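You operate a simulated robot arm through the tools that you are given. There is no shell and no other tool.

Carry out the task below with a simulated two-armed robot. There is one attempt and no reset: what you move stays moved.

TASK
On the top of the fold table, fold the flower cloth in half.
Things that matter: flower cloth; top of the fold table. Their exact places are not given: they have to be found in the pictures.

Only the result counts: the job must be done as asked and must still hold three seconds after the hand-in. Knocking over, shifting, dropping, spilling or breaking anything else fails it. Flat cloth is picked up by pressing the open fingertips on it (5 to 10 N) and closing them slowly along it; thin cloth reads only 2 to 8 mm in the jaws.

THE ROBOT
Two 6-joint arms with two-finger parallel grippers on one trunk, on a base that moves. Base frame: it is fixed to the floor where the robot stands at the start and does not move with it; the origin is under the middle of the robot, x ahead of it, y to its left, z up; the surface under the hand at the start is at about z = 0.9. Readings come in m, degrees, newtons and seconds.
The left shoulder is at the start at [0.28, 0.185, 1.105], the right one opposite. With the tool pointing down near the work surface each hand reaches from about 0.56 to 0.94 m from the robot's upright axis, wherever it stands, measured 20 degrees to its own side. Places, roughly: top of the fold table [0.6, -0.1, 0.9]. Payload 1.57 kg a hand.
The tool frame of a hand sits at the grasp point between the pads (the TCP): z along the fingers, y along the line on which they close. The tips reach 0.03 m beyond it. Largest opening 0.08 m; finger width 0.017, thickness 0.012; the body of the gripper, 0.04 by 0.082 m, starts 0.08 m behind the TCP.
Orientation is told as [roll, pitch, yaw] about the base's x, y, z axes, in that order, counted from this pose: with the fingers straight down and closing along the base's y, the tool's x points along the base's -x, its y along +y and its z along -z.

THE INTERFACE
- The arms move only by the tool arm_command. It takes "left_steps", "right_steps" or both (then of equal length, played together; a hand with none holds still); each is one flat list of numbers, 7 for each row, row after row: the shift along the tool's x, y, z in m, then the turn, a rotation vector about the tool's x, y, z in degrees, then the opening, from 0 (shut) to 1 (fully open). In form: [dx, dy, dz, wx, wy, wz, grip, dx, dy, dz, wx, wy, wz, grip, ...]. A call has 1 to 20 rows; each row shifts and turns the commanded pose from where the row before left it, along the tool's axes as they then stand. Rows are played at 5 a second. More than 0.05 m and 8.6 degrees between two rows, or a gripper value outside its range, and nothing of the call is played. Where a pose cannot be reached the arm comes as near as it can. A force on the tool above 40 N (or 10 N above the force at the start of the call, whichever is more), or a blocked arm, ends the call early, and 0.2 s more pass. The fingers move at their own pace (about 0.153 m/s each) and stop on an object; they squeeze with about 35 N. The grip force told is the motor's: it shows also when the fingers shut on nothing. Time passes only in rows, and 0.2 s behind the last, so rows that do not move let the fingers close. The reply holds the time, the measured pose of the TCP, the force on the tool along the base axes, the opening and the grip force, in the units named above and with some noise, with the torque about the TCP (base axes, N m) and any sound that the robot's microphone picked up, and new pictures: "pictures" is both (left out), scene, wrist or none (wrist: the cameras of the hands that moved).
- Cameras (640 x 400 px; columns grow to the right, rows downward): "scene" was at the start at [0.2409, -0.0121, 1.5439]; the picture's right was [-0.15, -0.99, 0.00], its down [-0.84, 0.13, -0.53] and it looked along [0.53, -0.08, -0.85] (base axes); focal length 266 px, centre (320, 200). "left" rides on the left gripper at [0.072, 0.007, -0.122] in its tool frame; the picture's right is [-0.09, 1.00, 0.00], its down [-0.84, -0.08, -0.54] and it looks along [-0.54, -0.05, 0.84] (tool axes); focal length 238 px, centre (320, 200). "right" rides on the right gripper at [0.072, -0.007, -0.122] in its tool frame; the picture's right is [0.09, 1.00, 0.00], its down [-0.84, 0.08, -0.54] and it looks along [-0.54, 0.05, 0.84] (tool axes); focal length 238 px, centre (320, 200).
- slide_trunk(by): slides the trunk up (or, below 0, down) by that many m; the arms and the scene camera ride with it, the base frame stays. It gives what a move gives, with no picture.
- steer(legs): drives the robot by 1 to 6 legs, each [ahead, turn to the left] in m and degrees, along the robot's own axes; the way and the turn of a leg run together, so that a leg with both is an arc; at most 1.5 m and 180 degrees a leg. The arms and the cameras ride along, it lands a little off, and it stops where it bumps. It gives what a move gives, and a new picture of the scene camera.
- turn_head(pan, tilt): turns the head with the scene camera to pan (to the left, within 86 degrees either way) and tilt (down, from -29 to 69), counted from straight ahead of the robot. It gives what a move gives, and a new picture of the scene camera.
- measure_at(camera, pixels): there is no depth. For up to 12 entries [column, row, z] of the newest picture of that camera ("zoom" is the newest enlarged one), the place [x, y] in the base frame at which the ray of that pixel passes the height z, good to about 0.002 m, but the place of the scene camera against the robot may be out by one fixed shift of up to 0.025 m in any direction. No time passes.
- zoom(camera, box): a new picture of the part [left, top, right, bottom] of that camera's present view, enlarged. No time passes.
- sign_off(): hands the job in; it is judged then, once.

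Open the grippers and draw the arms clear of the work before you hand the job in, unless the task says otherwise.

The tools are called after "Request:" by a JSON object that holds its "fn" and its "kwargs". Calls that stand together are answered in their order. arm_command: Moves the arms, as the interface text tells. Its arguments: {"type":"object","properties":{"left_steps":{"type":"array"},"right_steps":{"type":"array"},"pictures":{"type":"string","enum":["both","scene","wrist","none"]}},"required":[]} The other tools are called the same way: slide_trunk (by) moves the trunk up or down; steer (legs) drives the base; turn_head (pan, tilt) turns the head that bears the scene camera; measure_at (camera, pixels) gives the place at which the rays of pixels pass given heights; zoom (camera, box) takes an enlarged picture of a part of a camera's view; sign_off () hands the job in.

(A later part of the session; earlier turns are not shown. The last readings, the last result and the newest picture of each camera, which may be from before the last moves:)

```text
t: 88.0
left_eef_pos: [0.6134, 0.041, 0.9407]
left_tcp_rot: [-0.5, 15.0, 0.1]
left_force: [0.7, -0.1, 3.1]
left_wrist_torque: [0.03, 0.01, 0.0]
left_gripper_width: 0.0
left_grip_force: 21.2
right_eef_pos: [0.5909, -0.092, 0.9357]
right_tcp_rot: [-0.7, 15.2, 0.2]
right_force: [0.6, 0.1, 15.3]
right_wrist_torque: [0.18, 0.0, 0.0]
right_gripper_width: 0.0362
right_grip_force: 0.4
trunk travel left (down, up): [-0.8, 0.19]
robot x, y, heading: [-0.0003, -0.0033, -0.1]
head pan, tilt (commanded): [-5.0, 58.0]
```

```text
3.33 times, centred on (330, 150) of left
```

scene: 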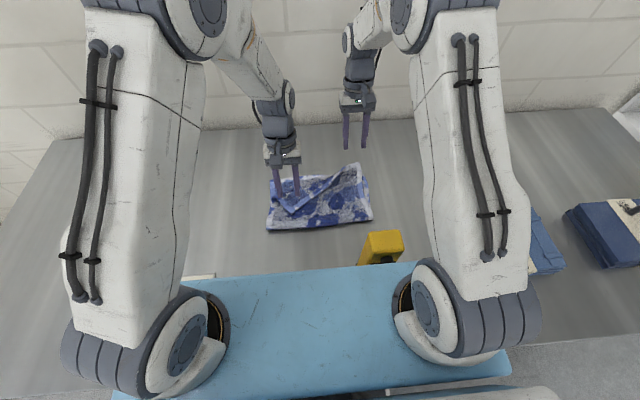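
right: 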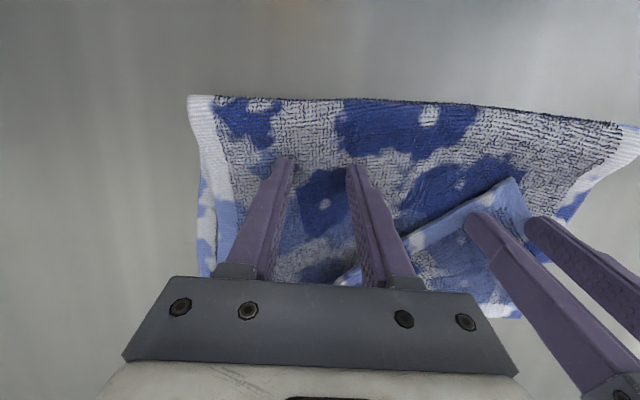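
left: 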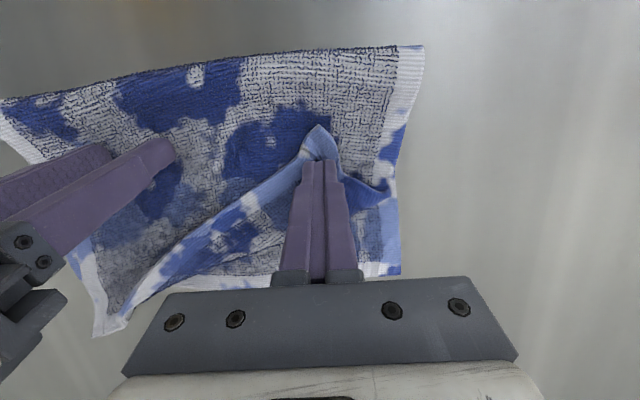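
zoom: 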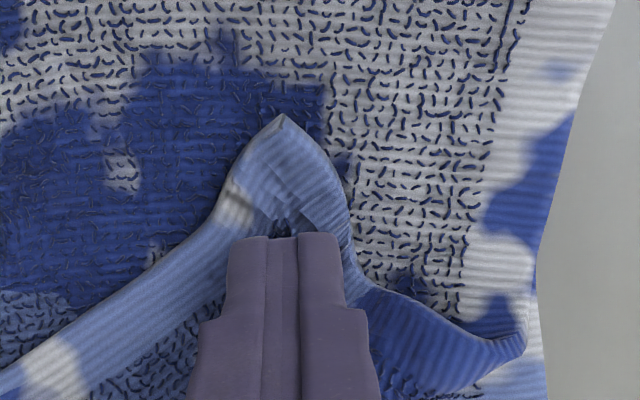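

The left slipped (0 mm) though it bunched the flap. I reopen, press to about 7–8 N and try again.

Request:
{"fn": "arm_command", "kwargs": {"left_steps": [0.0005, 0, -0.004, 0, 0, 0, 0, 0, 0, 0, 0, 0, 0, 0.4, 0, 0, 0, 0, 0, 0, 0.4, -0.0005, 0, 0.0025, 0, 0, 0, 0.4, -0.0005, 0, 0.0025, 0, 0, 0, 0.4, -0.0004, 0, 0.0015, 0, 0, 0, 0.4, 0, 0, 0, 0, 0, 0, 0.4], "pictures": "wrist"}}

```text
t: 89.6
left_eef_pos: [0.6144, 0.0401, 0.9385]
left_tcp_rot: [-0.6, 15.0, 0.0]
left_force: [-0.6, 4.4, 15.3]
left_wrist_torque: [0.11, 0.07, -0.03]
left_gripper_width: 0.0315
left_grip_force: 0.1
right_eef_pos: [0.5903, -0.0912, 0.9352]
right_tcp_rot: [-0.7, 15.0, 0.1]
right_force: [1.4, -0.2, 12.0]
right_wrist_torque: [0.14, -0.03, -0.01]
right_gripper_width: 0.0364
right_grip_force: 0.1
trunk travel left (down, up): [-0.8, 0.19]
robot x, y, heading: [-0.0015, 0.0037, -0.2]
head pan, tilt (commanded): [-5.0, 58.0]
```

left: 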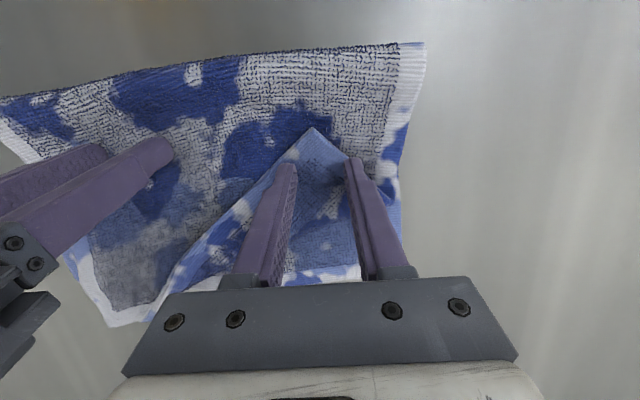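

15 N is a bit much; I raise 0.8 mm and close slowly.

Request:
{"fn": "arm_command", "kwargs": {"left_steps": [0.0002, 0, -0.00078, 0, 0, 0, 0.4, 0, 0, 0, 0, 0, 0, 0.4, 0, 0, 0, 0, 0, 0, 0.35, 0, 0, 0, 0, 0, 0, 0.31, 0, 0, 0, 0, 0, 0, 0.27, 0, 0, 0, 0, 0, 0, 0.23, 0, 0, 0, 0, 0, 0, 0.19, 0, 0, 0, 0, 0, 0, 0.15, 0, 0, 0, 0, 0, 0, 0.11, 0, 0, 0, 0, 0, 0, 0.07, 0, 0, 0, 0, 0, 0, 0.03, 0, 0, 0, 0, 0, 0, 0, 0, 0, 0, 0, 0, 0, 0, 0, 0, 0, 0, 0, 0, 0], "pictures": "wrist"}}

Request:
{"fn": "zoom", "kwargs": {"camera": "left", "box": [250, 90, 410, 210]}}

```text
t: 92.6
left_eef_pos: [0.6151, 0.0399, 0.9387]
left_tcp_rot: [-0.5, 15.0, 0.0]
left_force: [0.0, 0.0, 9.4]
left_wrist_torque: [-0.06, 0.05, 0.03]
left_gripper_width: 0.0034
left_grip_force: 24.2
right_eef_pos: [0.5905, -0.0916, 0.937]
right_tcp_rot: [-0.7, 15.1, 0.0]
right_force: [0.7, 1.3, 13.3]
right_wrist_torque: [0.13, -0.03, -0.01]
right_gripper_width: 0.0362
right_grip_force: 0.2
trunk travel left (down, up): [-0.8, 0.19]
robot x, y, heading: [0.0003, 0.0029, 0.2]
head pan, tilt (commanded): [-5.0, 58.0]
```

left: 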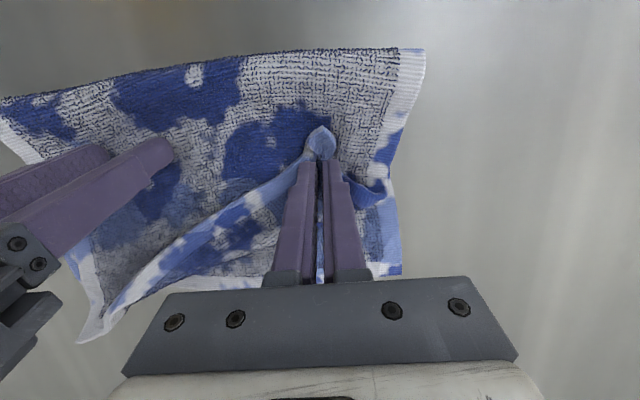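

```text
3.33 times, centred on (330, 150) of left
```

zoom: 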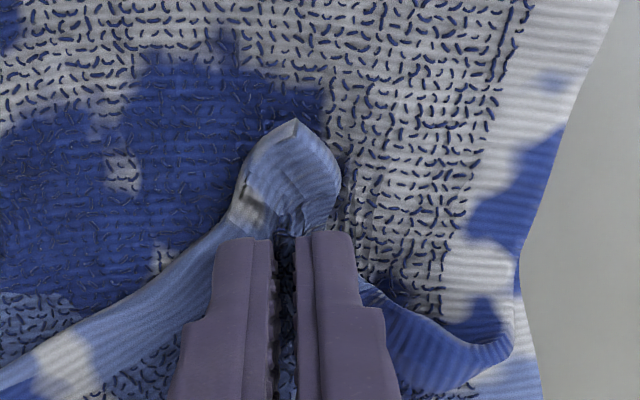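

The left now holds the flap alone (3.4 mm). I lift it, tilt toward 45° and carry the corner outward and left to about (0.70, 0.078), while the right keeps pinning.

Request:
{"fn": "arm_command", "kwargs": {"left_steps": [0.00035, 0, -0.02061, 0, 3, 0, 0, 0.00142, 0, -0.02057, 0, 3, 0, 0, 0.0025, 0, -0.02046, 0, 3, 0, 0, -0.01408, 0.0054, -0.0004, 0, 3, 0, 0, -0.01404, 0.0054, -0.00114, 0, 3, 0, 0, -0.01396, 0.0054, -0.00188, 0, 3, 0, 0, -0.01385, 0.0054, -0.0026, 0, 3, 0, 0, -0.01369, 0.0054, -0.00332, 0, 3, 0, 0, -0.0135, 0.0054, -0.00403, 0, 3, 0, 0, -0.01327, 0.0054, -0.00474, 0, 3, 0, 0], "pictures": "both"}}

```text
t: 94.8
left_eef_pos: [0.7204, 0.0791, 0.9613]
left_tcp_rot: [-0.6, 45.1, -0.2]
left_force: [0.0, -0.1, 1.8]
left_wrist_torque: [0.0, -0.03, 0.01]
left_gripper_width: 0.0032
left_grip_force: 24.4
right_eef_pos: [0.5905, -0.0921, 0.936]
right_tcp_rot: [-0.7, 15.0, 0.1]
right_force: [1.1, 2.2, 13.3]
right_wrist_torque: [0.13, -0.01, 0.0]
right_gripper_width: 0.0359
right_grip_force: 0.0
trunk travel left (down, up): [-0.8, 0.19]
robot x, y, heading: [0.005, 0.0003, -0.1]
head pan, tilt (commanded): [-5.0, 58.0]
```

scene: 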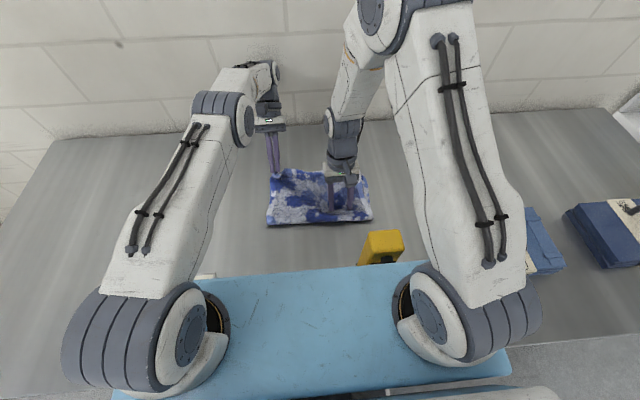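
left: 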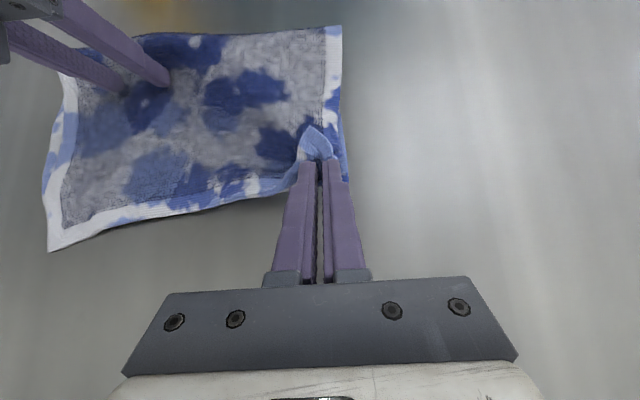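

Excellent — the whole hem is now unrolled and only the left corner tip is still curled in the fingers. I zoom to place it.

Request:
{"fn": "zoom", "kwargs": {"camera": "left", "box": [30, 10, 390, 260]}}

Request:
{"fn": "measure_at", "kwargs": {"camera": "left", "pixels": [[48, 251, 0.905], [180, 211, 0.915], [342, 26, 0.91], [347, 180, 0.902], [250, 195, 0.92], [290, 185, 0.93]]}}

```text
1.60 times, centred on (210, 135) of left
```

zoom: 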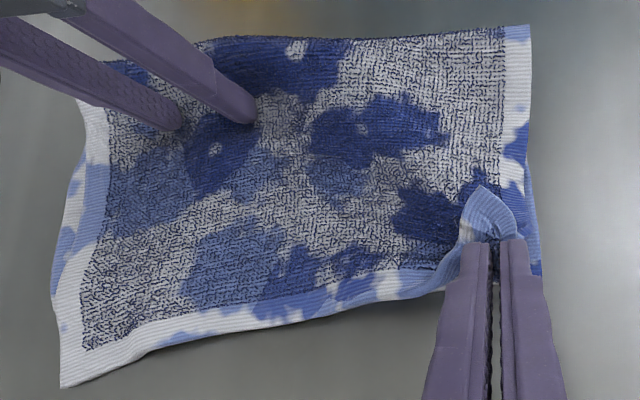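

```text
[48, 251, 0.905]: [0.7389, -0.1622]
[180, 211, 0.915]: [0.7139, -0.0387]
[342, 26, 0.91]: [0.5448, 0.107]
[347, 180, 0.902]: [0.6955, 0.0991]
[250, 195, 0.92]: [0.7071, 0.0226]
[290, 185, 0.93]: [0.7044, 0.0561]
```

I pull the left corner ~2 cm further out while lowering, to put it under slight tension.

Request:
{"fn": "arm_command", "kwargs": {"left_steps": [-0.00849, 0.001, -0.00283, 0, 0, 0, 0, -0.00849, 0.001, -0.00283, 0, 0, 0, 0, -0.00849, 0.001, -0.00283, 0, 0, 0, 0, 0, 0, 0, 0, 0, 0, 0], "pictures": "wrist"}}

```text
t: 95.8
left_eef_pos: [0.729, 0.0836, 0.9552]
left_tcp_rot: [-0.6, 45.0, -0.3]
left_force: [-0.8, -0.8, -0.3]
left_wrist_torque: [-0.08, 0.03, 0.02]
left_gripper_width: 0.0036
left_grip_force: 23.9
left hand out of reach, approached as far as the arm can: row 2, 3
right_eef_pos: [0.5911, -0.09, 0.9356]
right_tcp_rot: [-0.7, 15.0, 0.1]
right_force: [-0.2, 0.4, 15.1]
right_wrist_torque: [0.19, 0.0, -0.03]
right_gripper_width: 0.0359
right_grip_force: 0.1
trunk travel left (down, up): [-0.8, 0.19]
robot x, y, heading: [-0.0029, 0.0015, 0.2]
head pan, tilt (commanded): [-5.0, 58.0]
```

left: 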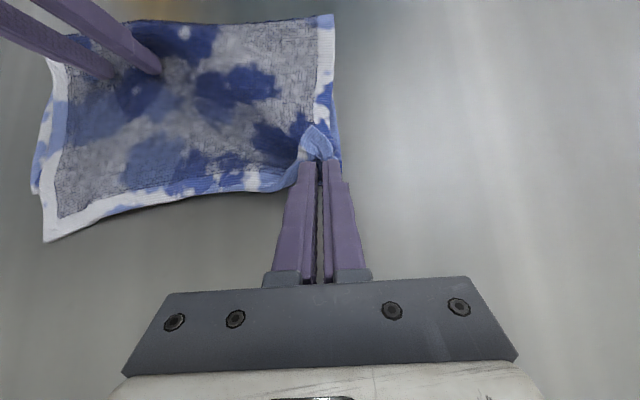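

The 45° tilt limits reach; I ease it to 39° and continue out and down to near the table.

Request:
{"fn": "arm_command", "kwargs": {"left_steps": [0, 0, 0, 0, -3, 0, 0, 0, 0, 0, 0, -3, 0, 0, -0.00969, 0, 0.00244, 0, 0, 0, 0, -0.00969, 0, 0.00244, 0, 0, 0, 0, -0.00969, 0, 0.00244, 0, 0, 0, 0, 0, 0, 0, 0, 0, 0, 0], "pictures": "wrist"}}

```text
t: 97.2
left_eef_pos: [0.7455, 0.0842, 0.9331]
left_tcp_rot: [-0.6, 39.0, -0.2]
left_force: [-7.3, -6.6, 14.9]
left_wrist_torque: [-0.3, 0.41, 0.09]
left_gripper_width: 0.0033
left_grip_force: 24.0
right_eef_pos: [0.591, -0.0916, 0.9351]
right_tcp_rot: [-0.6, 14.9, 0.1]
right_force: [2.9, 4.2, 9.3]
right_wrist_torque: [0.2, -0.05, -0.07]
right_gripper_width: 0.0366
right_grip_force: 0.1
trunk travel left (down, up): [-0.8, 0.19]
robot x, y, heading: [0.0014, 0.002, 0.2]
head pan, tilt (commanded): [-5.0, 58.0]
```

left: 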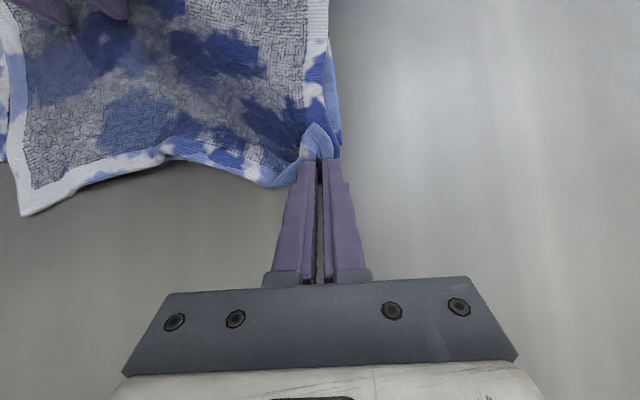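

The corner is taut (−7 N) and touches the table (15 N). I open slowly and rise straight up.

Request:
{"fn": "arm_command", "kwargs": {"left_steps": [0.0013, 0, -0.0016, 0, 0, 0, 0, 0, 0, 0, 0, 0, 0, 0.1, 0, 0, 0, 0, 0, 0, 0.2, 0, 0, 0, 0, 0, 0, 0.3, 0, 0, 0, 0, 0, 0, 0.4, 0.0094, 0, -0.0117, 0, 0, 0, 0.4, 0.0094, 0, -0.0117, 0, 0, 0, 0.4, 0.0094, 0, -0.0117, 0, 0, 0, 0.4, 0.0094, 0, -0.0117, 0, 0, 0, 0.4], "pictures": "both"}}

```text
t: 99.2
left_eef_pos: [0.7483, 0.0848, 0.9954]
left_tcp_rot: [-0.6, 38.9, -0.1]
left_force: [0.8, -0.6, 0.9]
left_wrist_torque: [0.0, 0.02, 0.04]
left_gripper_width: 0.032
left_grip_force: 0.0
right_eef_pos: [0.5919, -0.0911, 0.9354]
right_tcp_rot: [-0.6, 15.0, 0.1]
right_force: [1.2, 1.6, 16.4]
right_wrist_torque: [0.15, -0.03, -0.01]
right_gripper_width: 0.0363
right_grip_force: 0.1
trunk travel left (down, up): [-0.8, 0.19]
robot x, y, heading: [0.0001, -0.001, 0.3]
head pan, tilt (commanded): [-5.0, 58.0]
```

scene: 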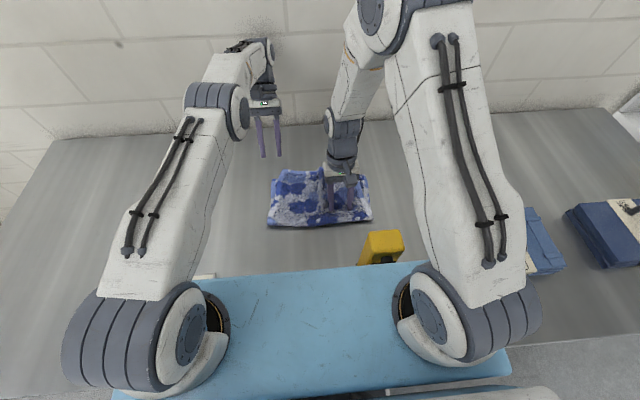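
left: 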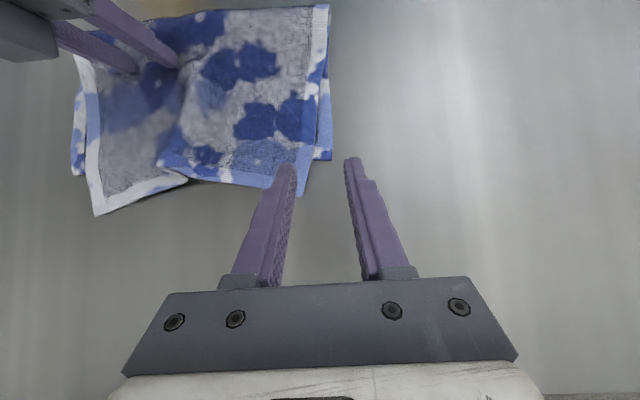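

The left corner also flipped out flat. There is now a pleat running through the middle; I zoom in.

Request:
{"fn": "zoom", "kwargs": {"camera": "left", "box": [50, 0, 380, 220]}}

Request:
{"fn": "zoom", "kwargs": {"camera": "scene", "box": [250, 150, 390, 240]}}

Request:
{"fn": "measure_at", "kwargs": {"camera": "left", "pixels": [[95, 215, 0.905], [188, 180, 0.908], [303, 196, 0.905], [330, 158, 0.902], [328, 5, 0.91], [73, 172, 0.902]]}}

```text
1.82 times, centred on (215, 110) of left
```

zoom: 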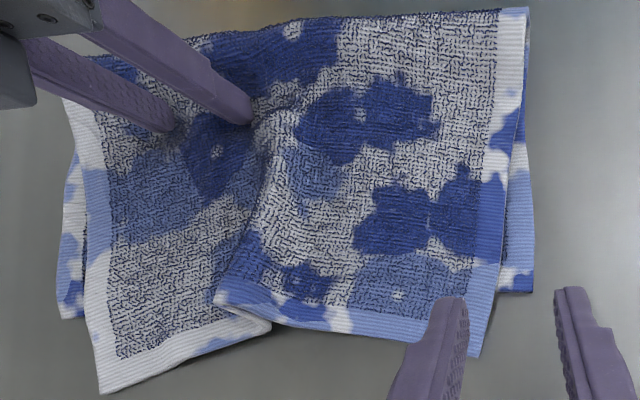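

```text
4.44 times, centred on (320, 195) of scene
```

zoom: 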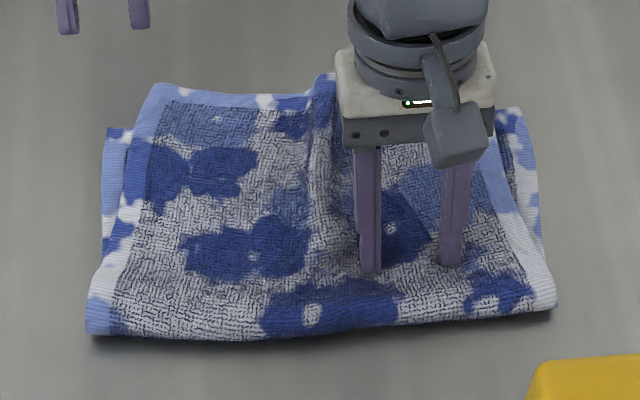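

```text
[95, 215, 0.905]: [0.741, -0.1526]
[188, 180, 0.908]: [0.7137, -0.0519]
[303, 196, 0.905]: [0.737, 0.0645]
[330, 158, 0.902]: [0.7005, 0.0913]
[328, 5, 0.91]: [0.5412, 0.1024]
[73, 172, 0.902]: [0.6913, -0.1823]
```

Both upper corners now lie face-down: left (0.737, 0.065), right (0.741, −0.153), with a ~6 cm pleat between, and the hem overshoots the far edge (0.70) by 4 cm. I'll re-pinch both corners properly, spread, and re-lay. First I bring both hands above these corners.

Request:
{"fn": "arm_command", "kwargs": {"left_steps": [0, 0, 0, 0, -8, 0, 0.4, 0, 0, 0, 0, -8, 0, 0.4, 0, 0, 0, 0, -8, 0, 0.4, 0.00315, -0.01667, 0.01465, 0, 0, 0, 0.4, 0.00315, -0.01667, 0.01465, 0, 0, 0, 0.4, 0.00315, -0.01667, 0.01465, 0, 0, 0, 0.4, 0, 0, 0, 0, 0, 0, 0.4, 0, 0, 0, 0, 0, 0, 0.4, 0, 0, 0, 0, 0, 0, 0.4], "right_steps": [0.00776, 0, -0.02898, 0, 0, 0, 0.45, 0.00776, 0, -0.02898, 0, 0, 0, 0.4, -0.03357, -0.0078, -0.00899, 0, 0, 0, 0.4, -0.03357, -0.0078, -0.00899, 0, 0, 0, 0.4, -0.03357, -0.0078, -0.00899, 0, 0, 0, 0.4, -0.03357, -0.0078, -0.00899, 0, 0, 0, 0.4, -0.00458, 0, 0.0171, 0, 0, 0, 0.4, -0.00458, 0, 0.0171, 0, 0, 0, 0.4, 0, 0, 0, 0, 0, 0, 0.4], "pictures": "both"}}

```text
t: 101.2
left_eef_pos: [0.7281, 0.0352, 0.9523]
left_tcp_rot: [-0.5, 15.0, 0.1]
left_force: [0.3, 0.1, -0.1]
left_wrist_torque: [0.01, 0.0, 0.0]
left_gripper_width: 0.0319
left_grip_force: 0.0
right_eef_pos: [0.7297, -0.122, 0.9569]
right_tcp_rot: [-0.8, 15.0, 0.1]
right_force: [0.0, -0.2, 0.7]
right_wrist_torque: [0.0, -0.03, -0.01]
right_gripper_width: 0.032
right_grip_force: 0.1
trunk travel left (down, up): [-0.8, 0.19]
robot x, y, heading: [0.0011, -0.0006, 0.2]
head pan, tilt (commanded): [-5.0, 58.0]
```

scene: 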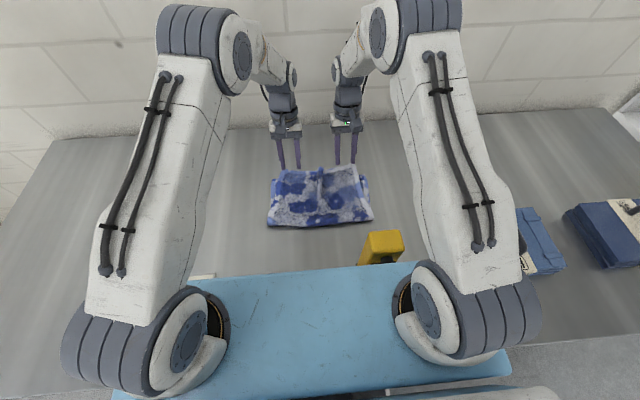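
right: 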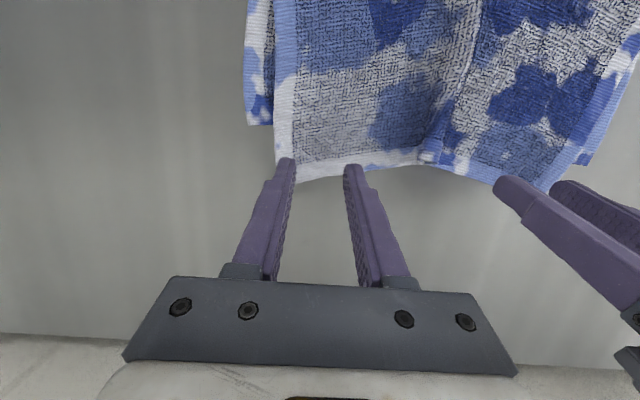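
left: 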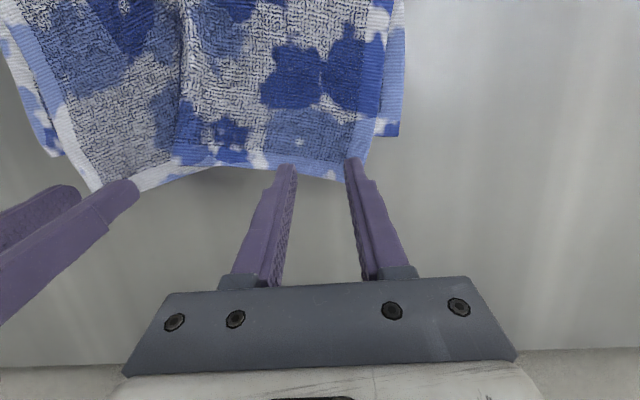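

The fingertips appear to be right at the hem. I measure the corners and hem precisely.

Request:
{"fn": "measure_at", "kwargs": {"camera": "right", "pixels": [[276, 186, 0.905], [310, 178, 0.905], [340, 171, 0.905], [420, 166, 0.908], [248, 124, 0.902], [537, 190, 0.905], [590, 163, 0.902]]}}

Request:
{"fn": "measure_at", "kwargs": {"camera": "left", "pixels": [[356, 182, 0.905], [330, 176, 0.905], [300, 170, 0.905], [215, 163, 0.908], [400, 135, 0.902], [95, 192, 0.905], [50, 156, 0.902]]}}

Request:
{"fn": "zoom", "kwargs": {"camera": "right", "box": [220, 80, 460, 230]}}

Request:
{"fn": "zoom", "kwargs": {"camera": "left", "box": [180, 80, 420, 230]}}

```text
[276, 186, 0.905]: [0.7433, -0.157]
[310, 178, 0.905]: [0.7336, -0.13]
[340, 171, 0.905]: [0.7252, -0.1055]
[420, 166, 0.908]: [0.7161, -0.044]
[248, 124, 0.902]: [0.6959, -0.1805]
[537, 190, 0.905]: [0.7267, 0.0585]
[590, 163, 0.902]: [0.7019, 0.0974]
```

```text
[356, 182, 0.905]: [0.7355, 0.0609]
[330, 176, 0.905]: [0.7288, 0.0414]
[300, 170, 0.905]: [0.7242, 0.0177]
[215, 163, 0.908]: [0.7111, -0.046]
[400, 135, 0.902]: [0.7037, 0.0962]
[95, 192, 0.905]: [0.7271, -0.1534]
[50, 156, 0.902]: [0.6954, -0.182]
```

```text
2.67 times, centred on (340, 155) of right
```

zoom: 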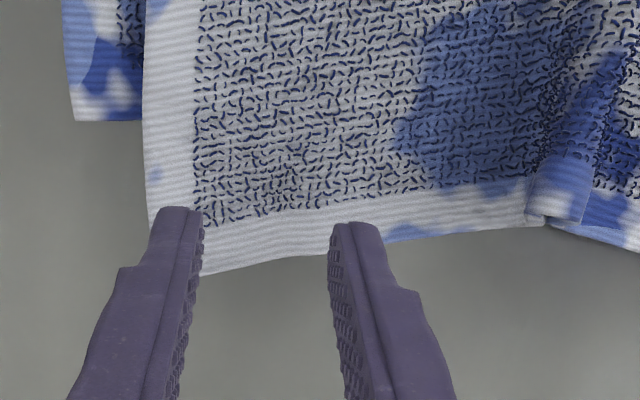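

```text
2.67 times, centred on (300, 155) of left
```

zoom: 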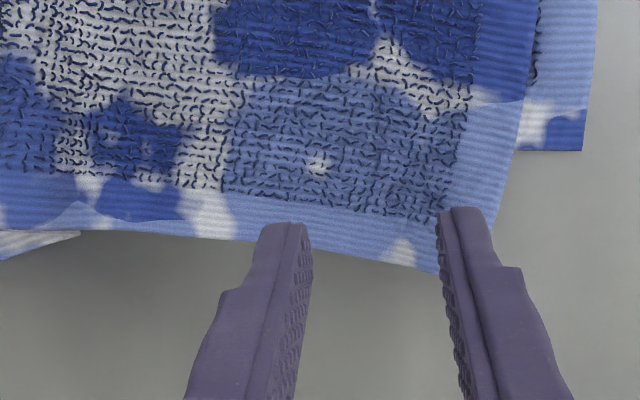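

The hem slants a little; I back both hands up ~1 cm so all four fingertips lie on cloth, and come down close to the surface.

Request:
{"fn": "arm_command", "kwargs": {"left_steps": [0.00235, -0.002, 0.00477, 0, 0, 0, 0.4, 0.00235, -0.002, 0.00477, 0, 0, 0, 0.4, 0, 0, 0, 0, 0, 0, 0.4], "right_steps": [0.00424, -0.0015, 0.00735, 0, 0, 0, 0.4, 0.00424, -0.0015, 0.00735, 0, 0, 0, 0.4, 0, 0, 0, 0, 0, 0, 0.4], "pictures": "wrist"}}

```text
t: 102.0
left_eef_pos: [0.721, 0.0308, 0.9455]
left_tcp_rot: [-0.5, 15.1, 0.1]
left_force: [-0.7, -0.8, 0.4]
left_wrist_torque: [0.01, 0.01, 0.01]
left_gripper_width: 0.0322
left_grip_force: 0.1
right_eef_pos: [0.7171, -0.1237, 0.948]
right_tcp_rot: [-0.7, 15.1, 0.2]
right_force: [-0.2, 0.0, -0.1]
right_wrist_torque: [-0.02, 0.0, 0.0]
right_gripper_width: 0.0319
right_grip_force: 0.0
trunk travel left (down, up): [-0.8, 0.19]
robot x, y, heading: [-0.0008, 0.0026, 0.2]
head pan, tilt (commanded): [-5.0, 58.0]
```

right: 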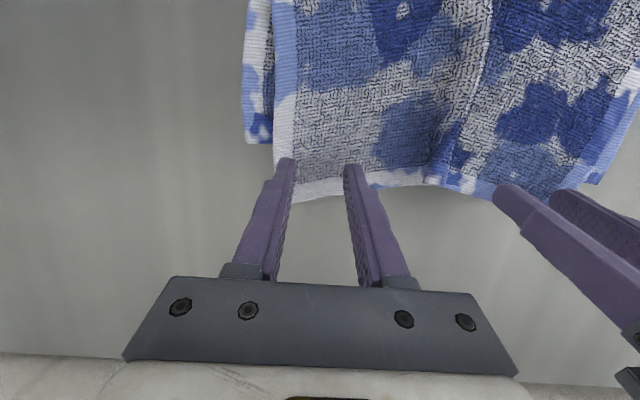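
left: 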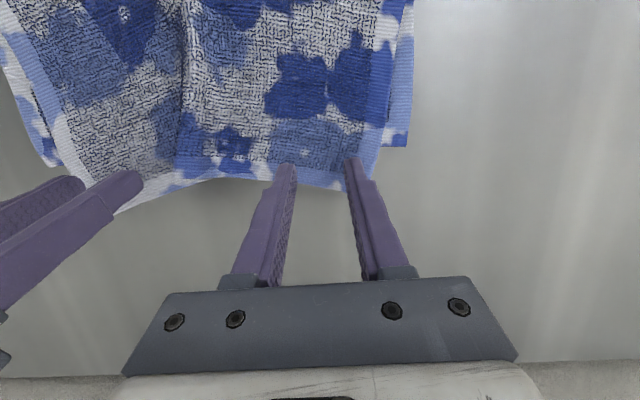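

All four tips are over the hem (single layer over the bare table here). I lower 9–11 mm and read the forces.

Request:
{"fn": "arm_command", "kwargs": {"left_steps": [-0.00078, 0, 0.0029, 0, 0, 0, 0.4, -0.00078, 0, 0.0029, 0, 0, 0, 0.4, -0.00078, 0, 0.0029, 0, 0, 0, 0.4, 0, 0, 0, 0, 0, 0, 0.4], "right_steps": [-0.00091, 0, 0.0034, 0, 0, 0, 0.4, -0.00091, 0, 0.0034, 0, 0, 0, 0.4, -0.00091, 0, 0.0034, 0, 0, 0, 0.4, 0, 0, 0, 0, 0, 0, 0.4], "pictures": "none"}}

```text
t: 103.0
left_eef_pos: [0.7209, 0.0297, 0.936]
left_tcp_rot: [-0.5, 15.0, 0.2]
left_force: [0.8, -1.0, 0.9]
left_wrist_torque: [-0.03, 0.02, -0.01]
left_gripper_width: 0.032
left_grip_force: 0.1
right_eef_pos: [0.7181, -0.124, 0.9359]
right_tcp_rot: [-0.7, 15.1, 0.1]
right_force: [-0.8, 0.5, 0.0]
right_wrist_torque: [0.0, 0.04, 0.0]
right_gripper_width: 0.0321
right_grip_force: 0.1
trunk travel left (down, up): [-0.8, 0.19]
robot x, y, heading: [0.0006, 0.0006, 0.1]
head pan, tilt (commanded): [-5.0, 58.0]
```

Request:
{"fn": "arm_command", "kwargs": {"left_steps": [-0.00039, 0, 0.00145, 0, 0, 0, 0.4, -0.00039, 0, 0.00145, 0, 0, 0, 0.4, 0, 0, 0, 0, 0, 0, 0.4], "right_steps": [-0.00039, 0, 0.00145, 0, 0, 0, 0.4, -0.00039, 0, 0.00145, 0, 0, 0, 0.4, 0, 0, 0, 0, 0, 0, 0.4], "pictures": "none"}}

```text
t: 103.8
left_eef_pos: [0.7204, 0.03, 0.9343]
left_tcp_rot: [-0.5, 15.0, 0.1]
left_force: [0.4, 2.5, 10.0]
left_wrist_torque: [0.15, 0.0, -0.02]
left_gripper_width: 0.0322
left_grip_force: 0.1
right_eef_pos: [0.7163, -0.1247, 0.934]
right_tcp_rot: [-0.6, 15.0, 0.1]
right_force: [0.8, -0.4, 4.3]
right_wrist_torque: [0.03, -0.01, -0.02]
right_gripper_width: 0.0319
right_grip_force: 0.1
trunk travel left (down, up): [-0.8, 0.19]
robot x, y, heading: [-0.0029, 0.0017, -0.0]
head pan, tilt (commanded): [-5.0, 58.0]
```

Left 10 N, right 4 N. I add 0.5 mm on the right and close both slowly.

Request:
{"fn": "arm_command", "kwargs": {"left_steps": [0, 0, 0, 0, 0, 0, 0.4, 0, 0, 0, 0, 0, 0, 0.4, 0, 0, 0, 0, 0, 0, 0.35, 0, 0, 0, 0, 0, 0, 0.31, 0, 0, 0, 0, 0, 0, 0.27, 0, 0, 0, 0, 0, 0, 0.23, 0, 0, 0, 0, 0, 0, 0.19, 0, 0, 0, 0, 0, 0, 0.15, 0, 0, 0, 0, 0, 0, 0.11, 0, 0, 0, 0, 0, 0, 0.07, 0, 0, 0, 0, 0, 0, 0.03, 0, 0, 0, 0, 0, 0, 0, 0, 0, 0, 0, 0, 0, 0, 0, 0, 0, 0, 0, 0, 0], "right_steps": [-0.00013, 0, 0.00048, 0, 0, 0, 0.4, 0, 0, 0, 0, 0, 0, 0.4, 0, 0, 0, 0, 0, 0, 0.35, 0, 0, 0, 0, 0, 0, 0.31, 0, 0, 0, 0, 0, 0, 0.27, 0, 0, 0, 0, 0, 0, 0.23, 0, 0, 0, 0, 0, 0, 0.19, 0, 0, 0, 0, 0, 0, 0.15, 0, 0, 0, 0, 0, 0, 0.11, 0, 0, 0, 0, 0, 0, 0.07, 0, 0, 0, 0, 0, 0, 0.03, 0, 0, 0, 0, 0, 0, 0, 0, 0, 0, 0, 0, 0, 0, 0, 0, 0, 0, 0, 0, 0], "pictures": "wrist"}}

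```text
t: 106.8
left_eef_pos: [0.7193, 0.0296, 0.9323]
left_tcp_rot: [-0.5, 15.0, 0.1]
left_force: [-0.4, 2.2, 16.3]
left_wrist_torque: [0.12, 0.02, 0.0]
left_gripper_width: 0.0049
left_grip_force: 24.9
right_eef_pos: [0.7167, -0.1248, 0.9353]
right_tcp_rot: [-0.6, 15.1, 0.1]
right_force: [0.1, 0.3, 6.4]
right_wrist_torque: [0.02, 0.03, 0.02]
right_gripper_width: 0.0046
right_grip_force: 24.7
trunk travel left (down, up): [-0.8, 0.19]
robot x, y, heading: [-0.003, 0.0008, 0.1]
head pan, tilt (commanded): [-5.0, 58.0]
```

right: 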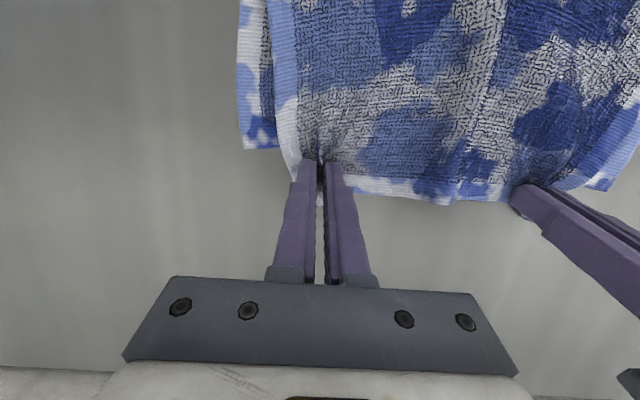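
left: 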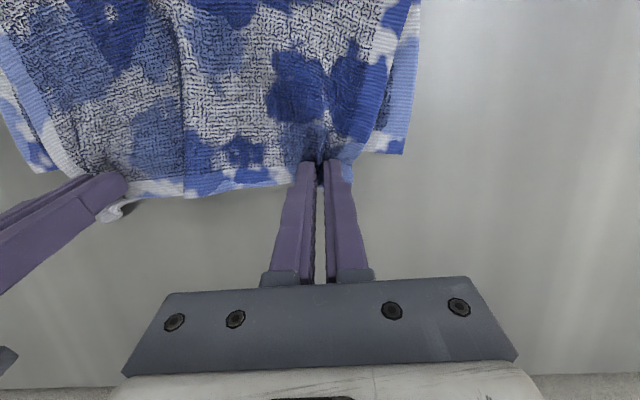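

Both hold the hem (4.9 / 4.6 mm). I lift 8 cm while spreading the hands (to y≈0.061 and −0.145) to pull out the pleat.

Request:
{"fn": "arm_command", "kwargs": {"left_steps": [0.01484, 0.0078, -0.01673, 0, 0, 0, 0, 0.01484, 0.0078, -0.01673, 0, 0, 0, 0, 0.01484, 0.0078, -0.01673, 0, 0, 0, 0, 0.01484, 0.0078, -0.01673, 0, 0, 0, 0, 0, 0, 0, 0, 0, 0, 0], "right_steps": [0.01484, -0.005, -0.01673, 0, 0, 0, 0, 0.01484, -0.005, -0.01673, 0, 0, 0, 0, 0.01484, -0.005, -0.01673, 0, 0, 0, 0, 0.01484, -0.005, -0.01673, 0, 0, 0, 0, 0, 0, 0, 0, 0, 0, 0], "pictures": "both"}}

```text
t: 108.0
left_eef_pos: [0.6789, 0.0608, 1.0131]
left_tcp_rot: [-0.6, 15.0, 0.2]
left_force: [-1.5, -27.6, 0.0]
left_wrist_torque: [-0.88, 0.03, 0.09]
left_gripper_width: 0.0058
left_grip_force: 25.6
right_eef_pos: [0.6771, -0.1424, 1.0127]
right_tcp_rot: [-0.4, 15.0, 0.1]
right_force: [0.5, 27.1, 0.0]
right_wrist_torque: [0.87, -0.07, -0.12]
right_gripper_width: 0.0049
right_grip_force: 25.0
trunk travel left (down, up): [-0.8, 0.19]
robot x, y, heading: [-0.0022, -0.0024, -0.1]
head pan, tilt (commanded): [-5.0, 58.0]
```

scene: 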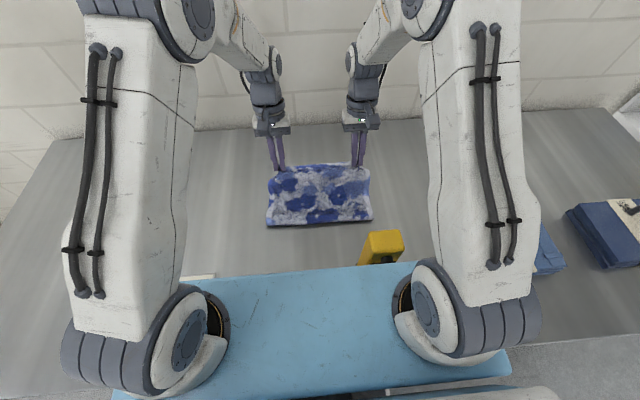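
right: 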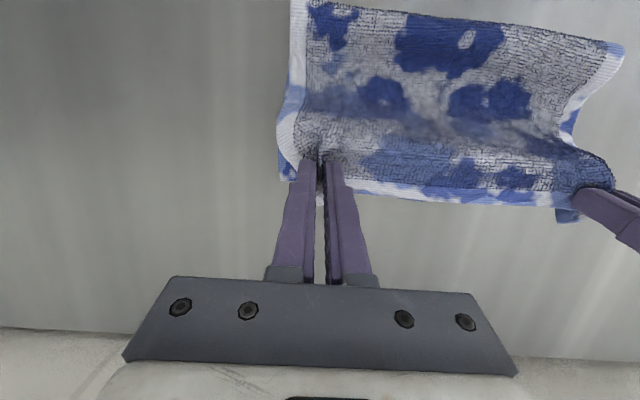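
left: 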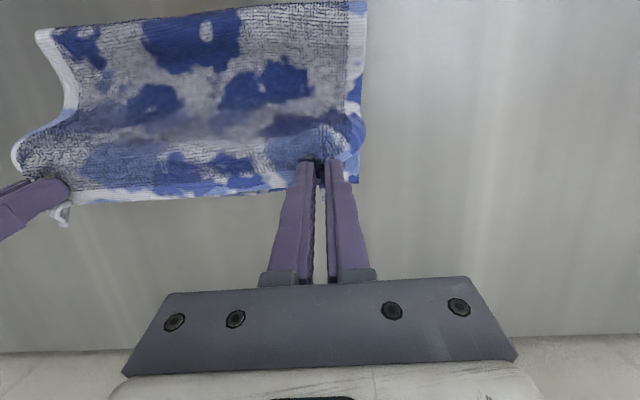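

The pleat is out, but the tension (27 N) is too high; I bring the hands 6–8 mm each closer and then swing up and back to re-lay the crease.

Request:
{"fn": "arm_command", "kwargs": {"left_steps": [0, -0.004, 0, 0, 0, 0, 0, 0, -0.004, 0, 0, 0, 0, 0, 0, 0, 0, 0, 0, 0, 0], "right_steps": [0, 0.003, 0, 0, 0, 0, 0, 0, 0.003, 0, 0, 0, 0, 0, 0, 0, 0, 0, 0, 0, 0], "pictures": "none"}}

```text
t: 108.8
left_eef_pos: [0.6804, 0.0544, 1.013]
left_tcp_rot: [-0.5, 15.1, 0.2]
left_force: [-0.6, -8.1, 0.0]
left_wrist_torque: [-0.28, 0.02, 0.05]
left_gripper_width: 0.0047
left_grip_force: 25.0
right_eef_pos: [0.6762, -0.1381, 1.014]
right_tcp_rot: [-0.7, 15.1, 0.1]
right_force: [-0.9, 8.7, 0.2]
right_wrist_torque: [0.29, 0.01, -0.01]
right_gripper_width: 0.0045
right_grip_force: 25.1
trunk travel left (down, up): [-0.8, 0.19]
robot x, y, heading: [0.0024, 0.001, -0.0]
head pan, tilt (commanded): [-5.0, 58.0]
```

Tension is 8 N now. I swing both hems up and back to above x≈0.505 so the crease re-lays nearer.

Request:
{"fn": "arm_command", "kwargs": {"left_steps": [0.01754, -0.0005, -0.00172, 0, 1, 0, 0, 0.01757, -0.0005, -0.00141, 0, 1, 0, 0, 0.01759, 0, -0.00111, 0, 1, 0, 0, 0.01761, 0, -0.0008, 0, 1, 0, 0, 0.01762, 0, -0.00049, 0, 1, 0, 0, 0.01763, 0, -0.00019, 0, 1, 0, 0, 0.01762, 0, 0.00012, 0, 1, 0, 0, 0.01762, 0, 0.00043, 0, 1, 0, 0, 0.01761, 0, 0.00074, 0, 1, 0, 0, 0.01759, 0, 0.00105, 0, 1, 0, 0], "right_steps": [0.01754, 0.0005, -0.00172, 0, 1, 0, 0, 0.01757, 0.0005, -0.00141, 0, 1, 0, 0, 0.01759, 0, -0.00111, 0, 1, 0, 0, 0.01761, 0, -0.0008, 0, 1, 0, 0, 0.01762, 0, -0.00049, 0, 1, 0, 0, 0.01763, 0, -0.00019, 0, 1, 0, 0, 0.01762, 0, 0.00012, 0, 1, 0, 0, 0.01762, 0, 0.00043, 0, 1, 0, 0, 0.01761, 0, 0.00074, 0, 1, 0, 0, 0.01759, 0, 0.00105, 0, 1, 0, 0], "pictures": "both"}}

```text
t: 111.0
left_eef_pos: [0.514, 0.051, 1.0736]
left_tcp_rot: [-0.5, 25.1, 0.0]
left_force: [0.6, -6.1, -0.2]
left_wrist_torque: [-0.15, 0.01, 0.01]
left_gripper_width: 0.0045
left_grip_force: 25.3
right_eef_pos: [0.5116, -0.1377, 1.0753]
right_tcp_rot: [-0.8, 25.1, 0.0]
right_force: [-0.3, 4.7, 0.0]
right_wrist_torque: [0.15, -0.03, -0.04]
right_gripper_width: 0.0044
right_grip_force: 25.4
trunk travel left (down, up): [-0.8, 0.19]
robot x, y, heading: [-0.0014, 0.0024, 0.1]
head pan, tilt (commanded): [-5.0, 58.0]
```

scene: 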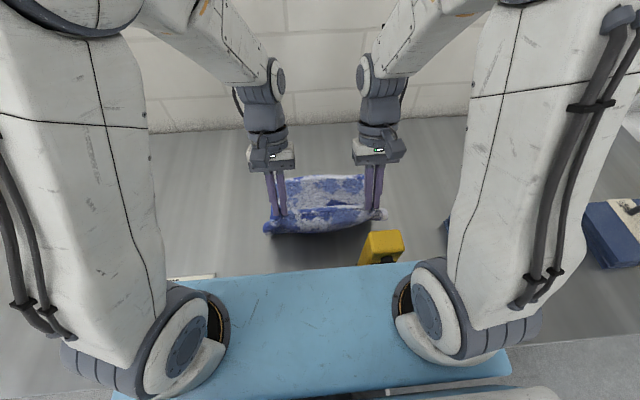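
right: 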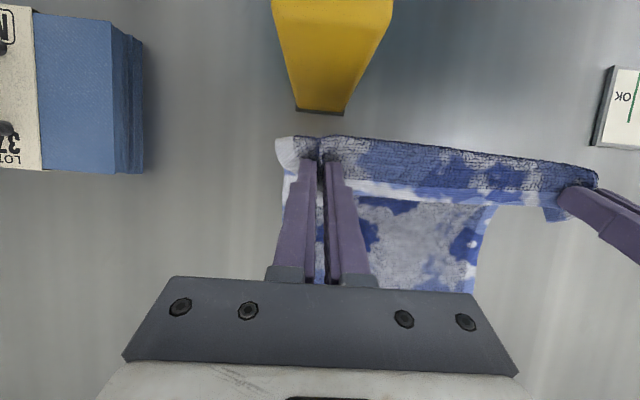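
left: 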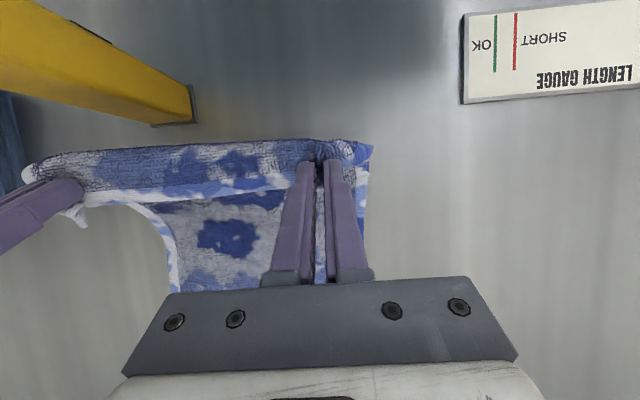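

The hem now points outward as wanted. I check where the crease and the far edge of the lower half lie.

Request:
{"fn": "zoom", "kwargs": {"camera": "scene", "box": [230, 140, 420, 260]}}

Request:
{"fn": "measure_at", "kwargs": {"camera": "scene", "pixels": [[263, 233, 0.902], [385, 220, 0.902], [280, 179, 0.902], [365, 174, 0.902], [320, 233, 0.902]]}}

Request:
{"fn": "zoom", "kwargs": {"camera": "right", "box": [260, 110, 620, 300]}}

```text
3.33 times, centred on (325, 200) of scene
```

zoom: 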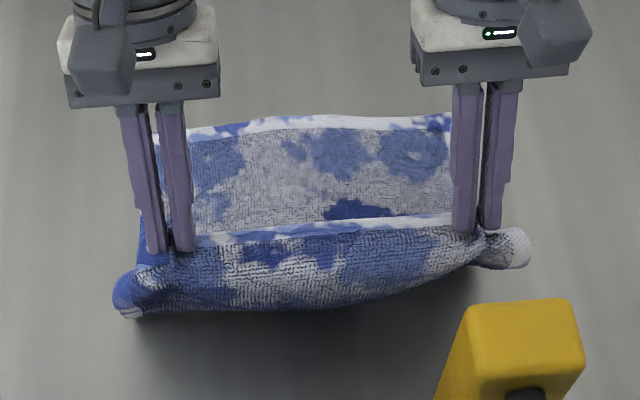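

```text
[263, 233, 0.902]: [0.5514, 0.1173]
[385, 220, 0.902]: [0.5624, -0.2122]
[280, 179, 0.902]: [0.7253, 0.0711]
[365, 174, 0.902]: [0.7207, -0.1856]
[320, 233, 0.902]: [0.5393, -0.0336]
```

```text
1.78 times, centred on (440, 205) of right
```

zoom: 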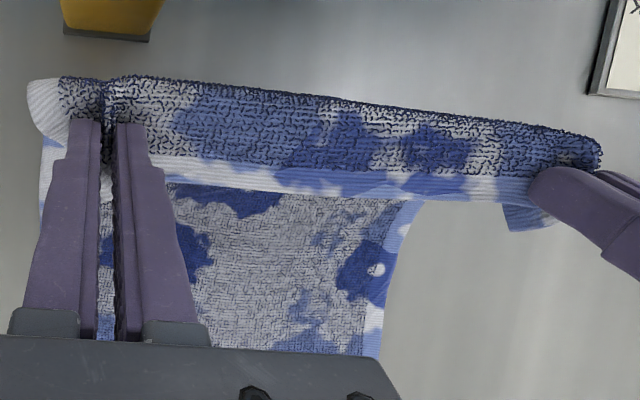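

Far edge ≈0.70 and the front of the cloth ≈0.515. Now I swing the hems back over on an arc around x=0.52 (radius 0.145–0.165), ending with the tips at x≈0.684 (left) / 0.672 (right), z≈0.923.

Request:
{"fn": "arm_command", "kwargs": {"left_steps": [-0.01357, 0, -0.00889, 0, -0.7143, 0, 0, -0.01463, 0, -0.00707, 0, -0.7143, 0, 0, -0.01554, 0, -0.00528, 0, -0.7143, 0, 0, -0.01619, 0, -0.00316, 0, -0.7143, 0, 0, -0.01658, 0, -0.00106, 0, -0.7143, 0, 0, -0.01682, 0, 2e-05, 0, -0.7143, 0, 0, -0.01693, 0, 0.00223, 0, -0.7143, 0, 0, -0.01671, 0, 0.00453, 0, -0.7143, 0, 0, -0.0163, 0, 0.00677, 0, -0.7143, 0, 0, -0.01537, 0, 0.00884, 0, -0.7143, 0, 0, -0.01441, 0, 0.01098, 0, -0.7143, 0, 0, -0.01226, 0, 0.01346, 0, -0.7143, 0, 0, -0.01043, 0, 0.01503, 0, -0.7143, 0, 0, -0.00802, 0, 0.01506, 0, -0.7143, 0, 0], "right_steps": [-0.01357, 0, -0.00889, 0, -0.7143, 0, 0, -0.01463, 0, -0.00707, 0, -0.7143, 0, 0, -0.01554, 0, -0.00528, 0, -0.7143, 0, 0, -0.01619, 0, -0.00316, 0, -0.7143, 0, 0, -0.01658, 0, -0.00106, 0, -0.7143, 0, 0, -0.01682, 0, 2e-05, 0, -0.7143, 0, 0, -0.01693, 0, 0.00223, 0, -0.7143, 0, 0, -0.01541, 0, 0.00493, 0, -0.7143, 0, 0, -0.015, 0, 0.00717, 0, -0.7143, 0, 0, -0.01407, 0, 0.00924, 0, -0.7143, 0, 0, -0.01311, 0, 0.01138, 0, -0.7143, 0, 0, -0.01096, 0, 0.01386, 0, -0.7143, 0, 0, -0.00913, 0, 0.01543, 0, -0.7143, 0, 0, -0.00672, 0, 0.01546, 0, -0.7143, 0, 0], "pictures": "both"}}

```text
t: 114.0
left_eef_pos: [0.6936, 0.0531, 0.9512]
left_tcp_rot: [-0.5, 15.0, 0.1]
left_force: [-0.3, -4.7, 0.1]
left_wrist_torque: [-0.17, -0.01, 0.01]
left_gripper_width: 0.0047
left_grip_force: 25.5
right_eef_pos: [0.6805, -0.1371, 0.9552]
right_tcp_rot: [-0.6, 15.2, 0.1]
right_force: [0.7, 5.5, -0.7]
right_wrist_torque: [0.17, -0.04, -0.01]
right_gripper_width: 0.0042
right_grip_force: 24.7
trunk travel left (down, up): [-0.8, 0.19]
robot x, y, heading: [0.0026, 0.0027, 0.1]
head pan, tilt (commanded): [-5.0, 58.0]
```

scene: 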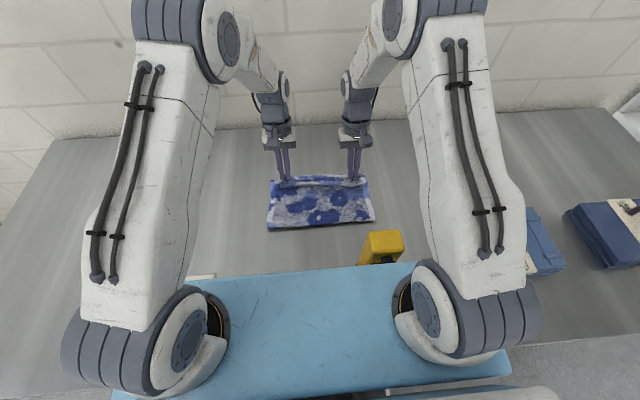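
right: 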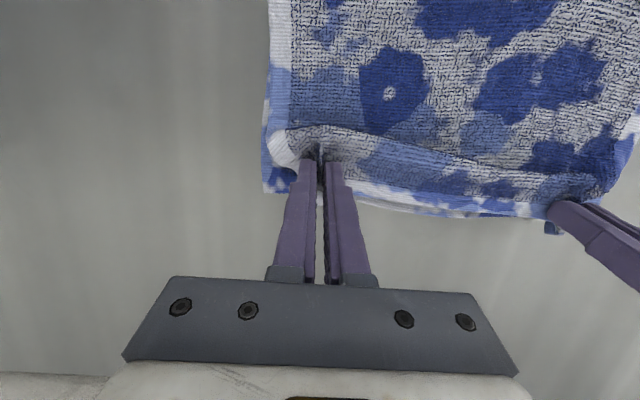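
left: 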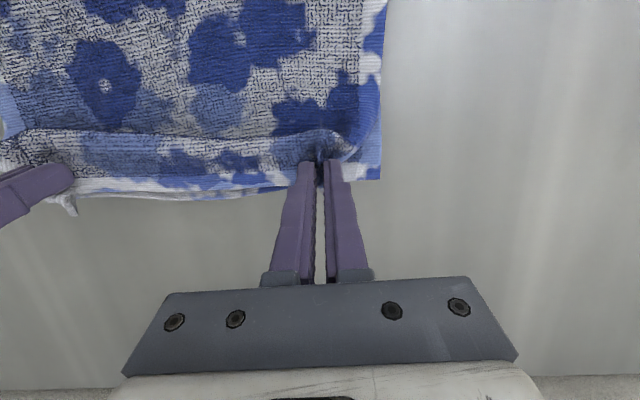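

Very good: the hem now hangs right over the far edge. I zoom and measure hem vs. lower edge and crease.

Request:
{"fn": "zoom", "kwargs": {"camera": "right", "box": [250, 100, 640, 260]}}

Request:
{"fn": "zoom", "kwargs": {"camera": "left", "box": [0, 100, 400, 260]}}

Request:
{"fn": "zoom", "kwargs": {"camera": "scene", "box": [240, 160, 400, 250]}}

Request:
{"fn": "measure_at", "kwargs": {"camera": "right", "pixels": [[263, 190, 0.902], [470, 216, 0.902], [470, 203, 0.92], [560, 232, 0.902], [270, 0, 0.91]]}}

Request:
{"fn": "measure_at", "kwargs": {"camera": "scene", "pixels": [[267, 226, 0.905], [374, 219, 0.905], [320, 226, 0.905]]}}

Request:
{"fn": "measure_at", "kwargs": {"camera": "left", "pixels": [[380, 180, 0.902], [200, 198, 0.902], [200, 185, 0.92], [75, 215, 0.902]]}}

```text
1.64 times, centred on (445, 180) of right
```

zoom: 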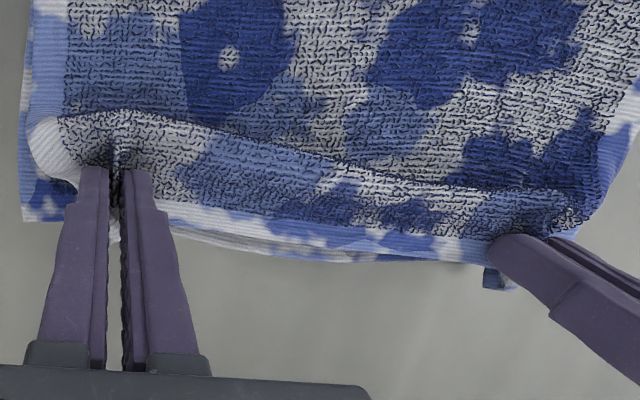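

```text
1.60 times, centred on (200, 180) of left
```

zoom: 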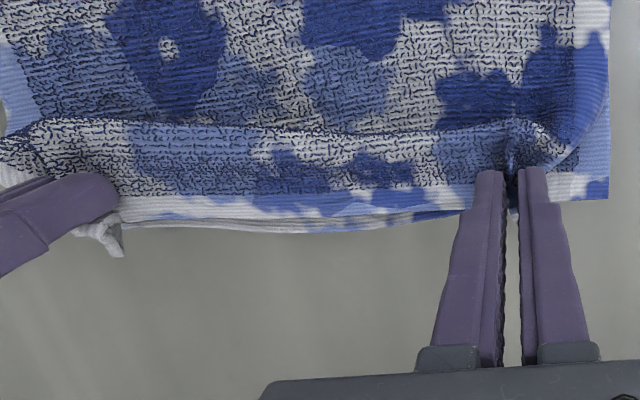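

```text
4.00 times, centred on (320, 205) of scene
```

zoom: 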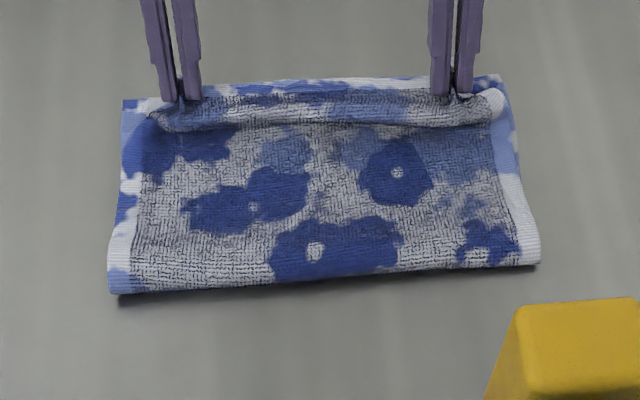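

```text
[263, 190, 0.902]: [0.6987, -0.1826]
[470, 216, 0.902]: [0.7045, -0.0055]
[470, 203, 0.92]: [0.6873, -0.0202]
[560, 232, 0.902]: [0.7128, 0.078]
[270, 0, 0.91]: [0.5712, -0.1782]
```

```text
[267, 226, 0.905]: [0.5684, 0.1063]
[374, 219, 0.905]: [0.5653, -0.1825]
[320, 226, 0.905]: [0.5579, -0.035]
```

```text
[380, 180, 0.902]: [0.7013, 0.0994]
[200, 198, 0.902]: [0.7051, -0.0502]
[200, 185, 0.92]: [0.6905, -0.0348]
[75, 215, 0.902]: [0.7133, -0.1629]
```

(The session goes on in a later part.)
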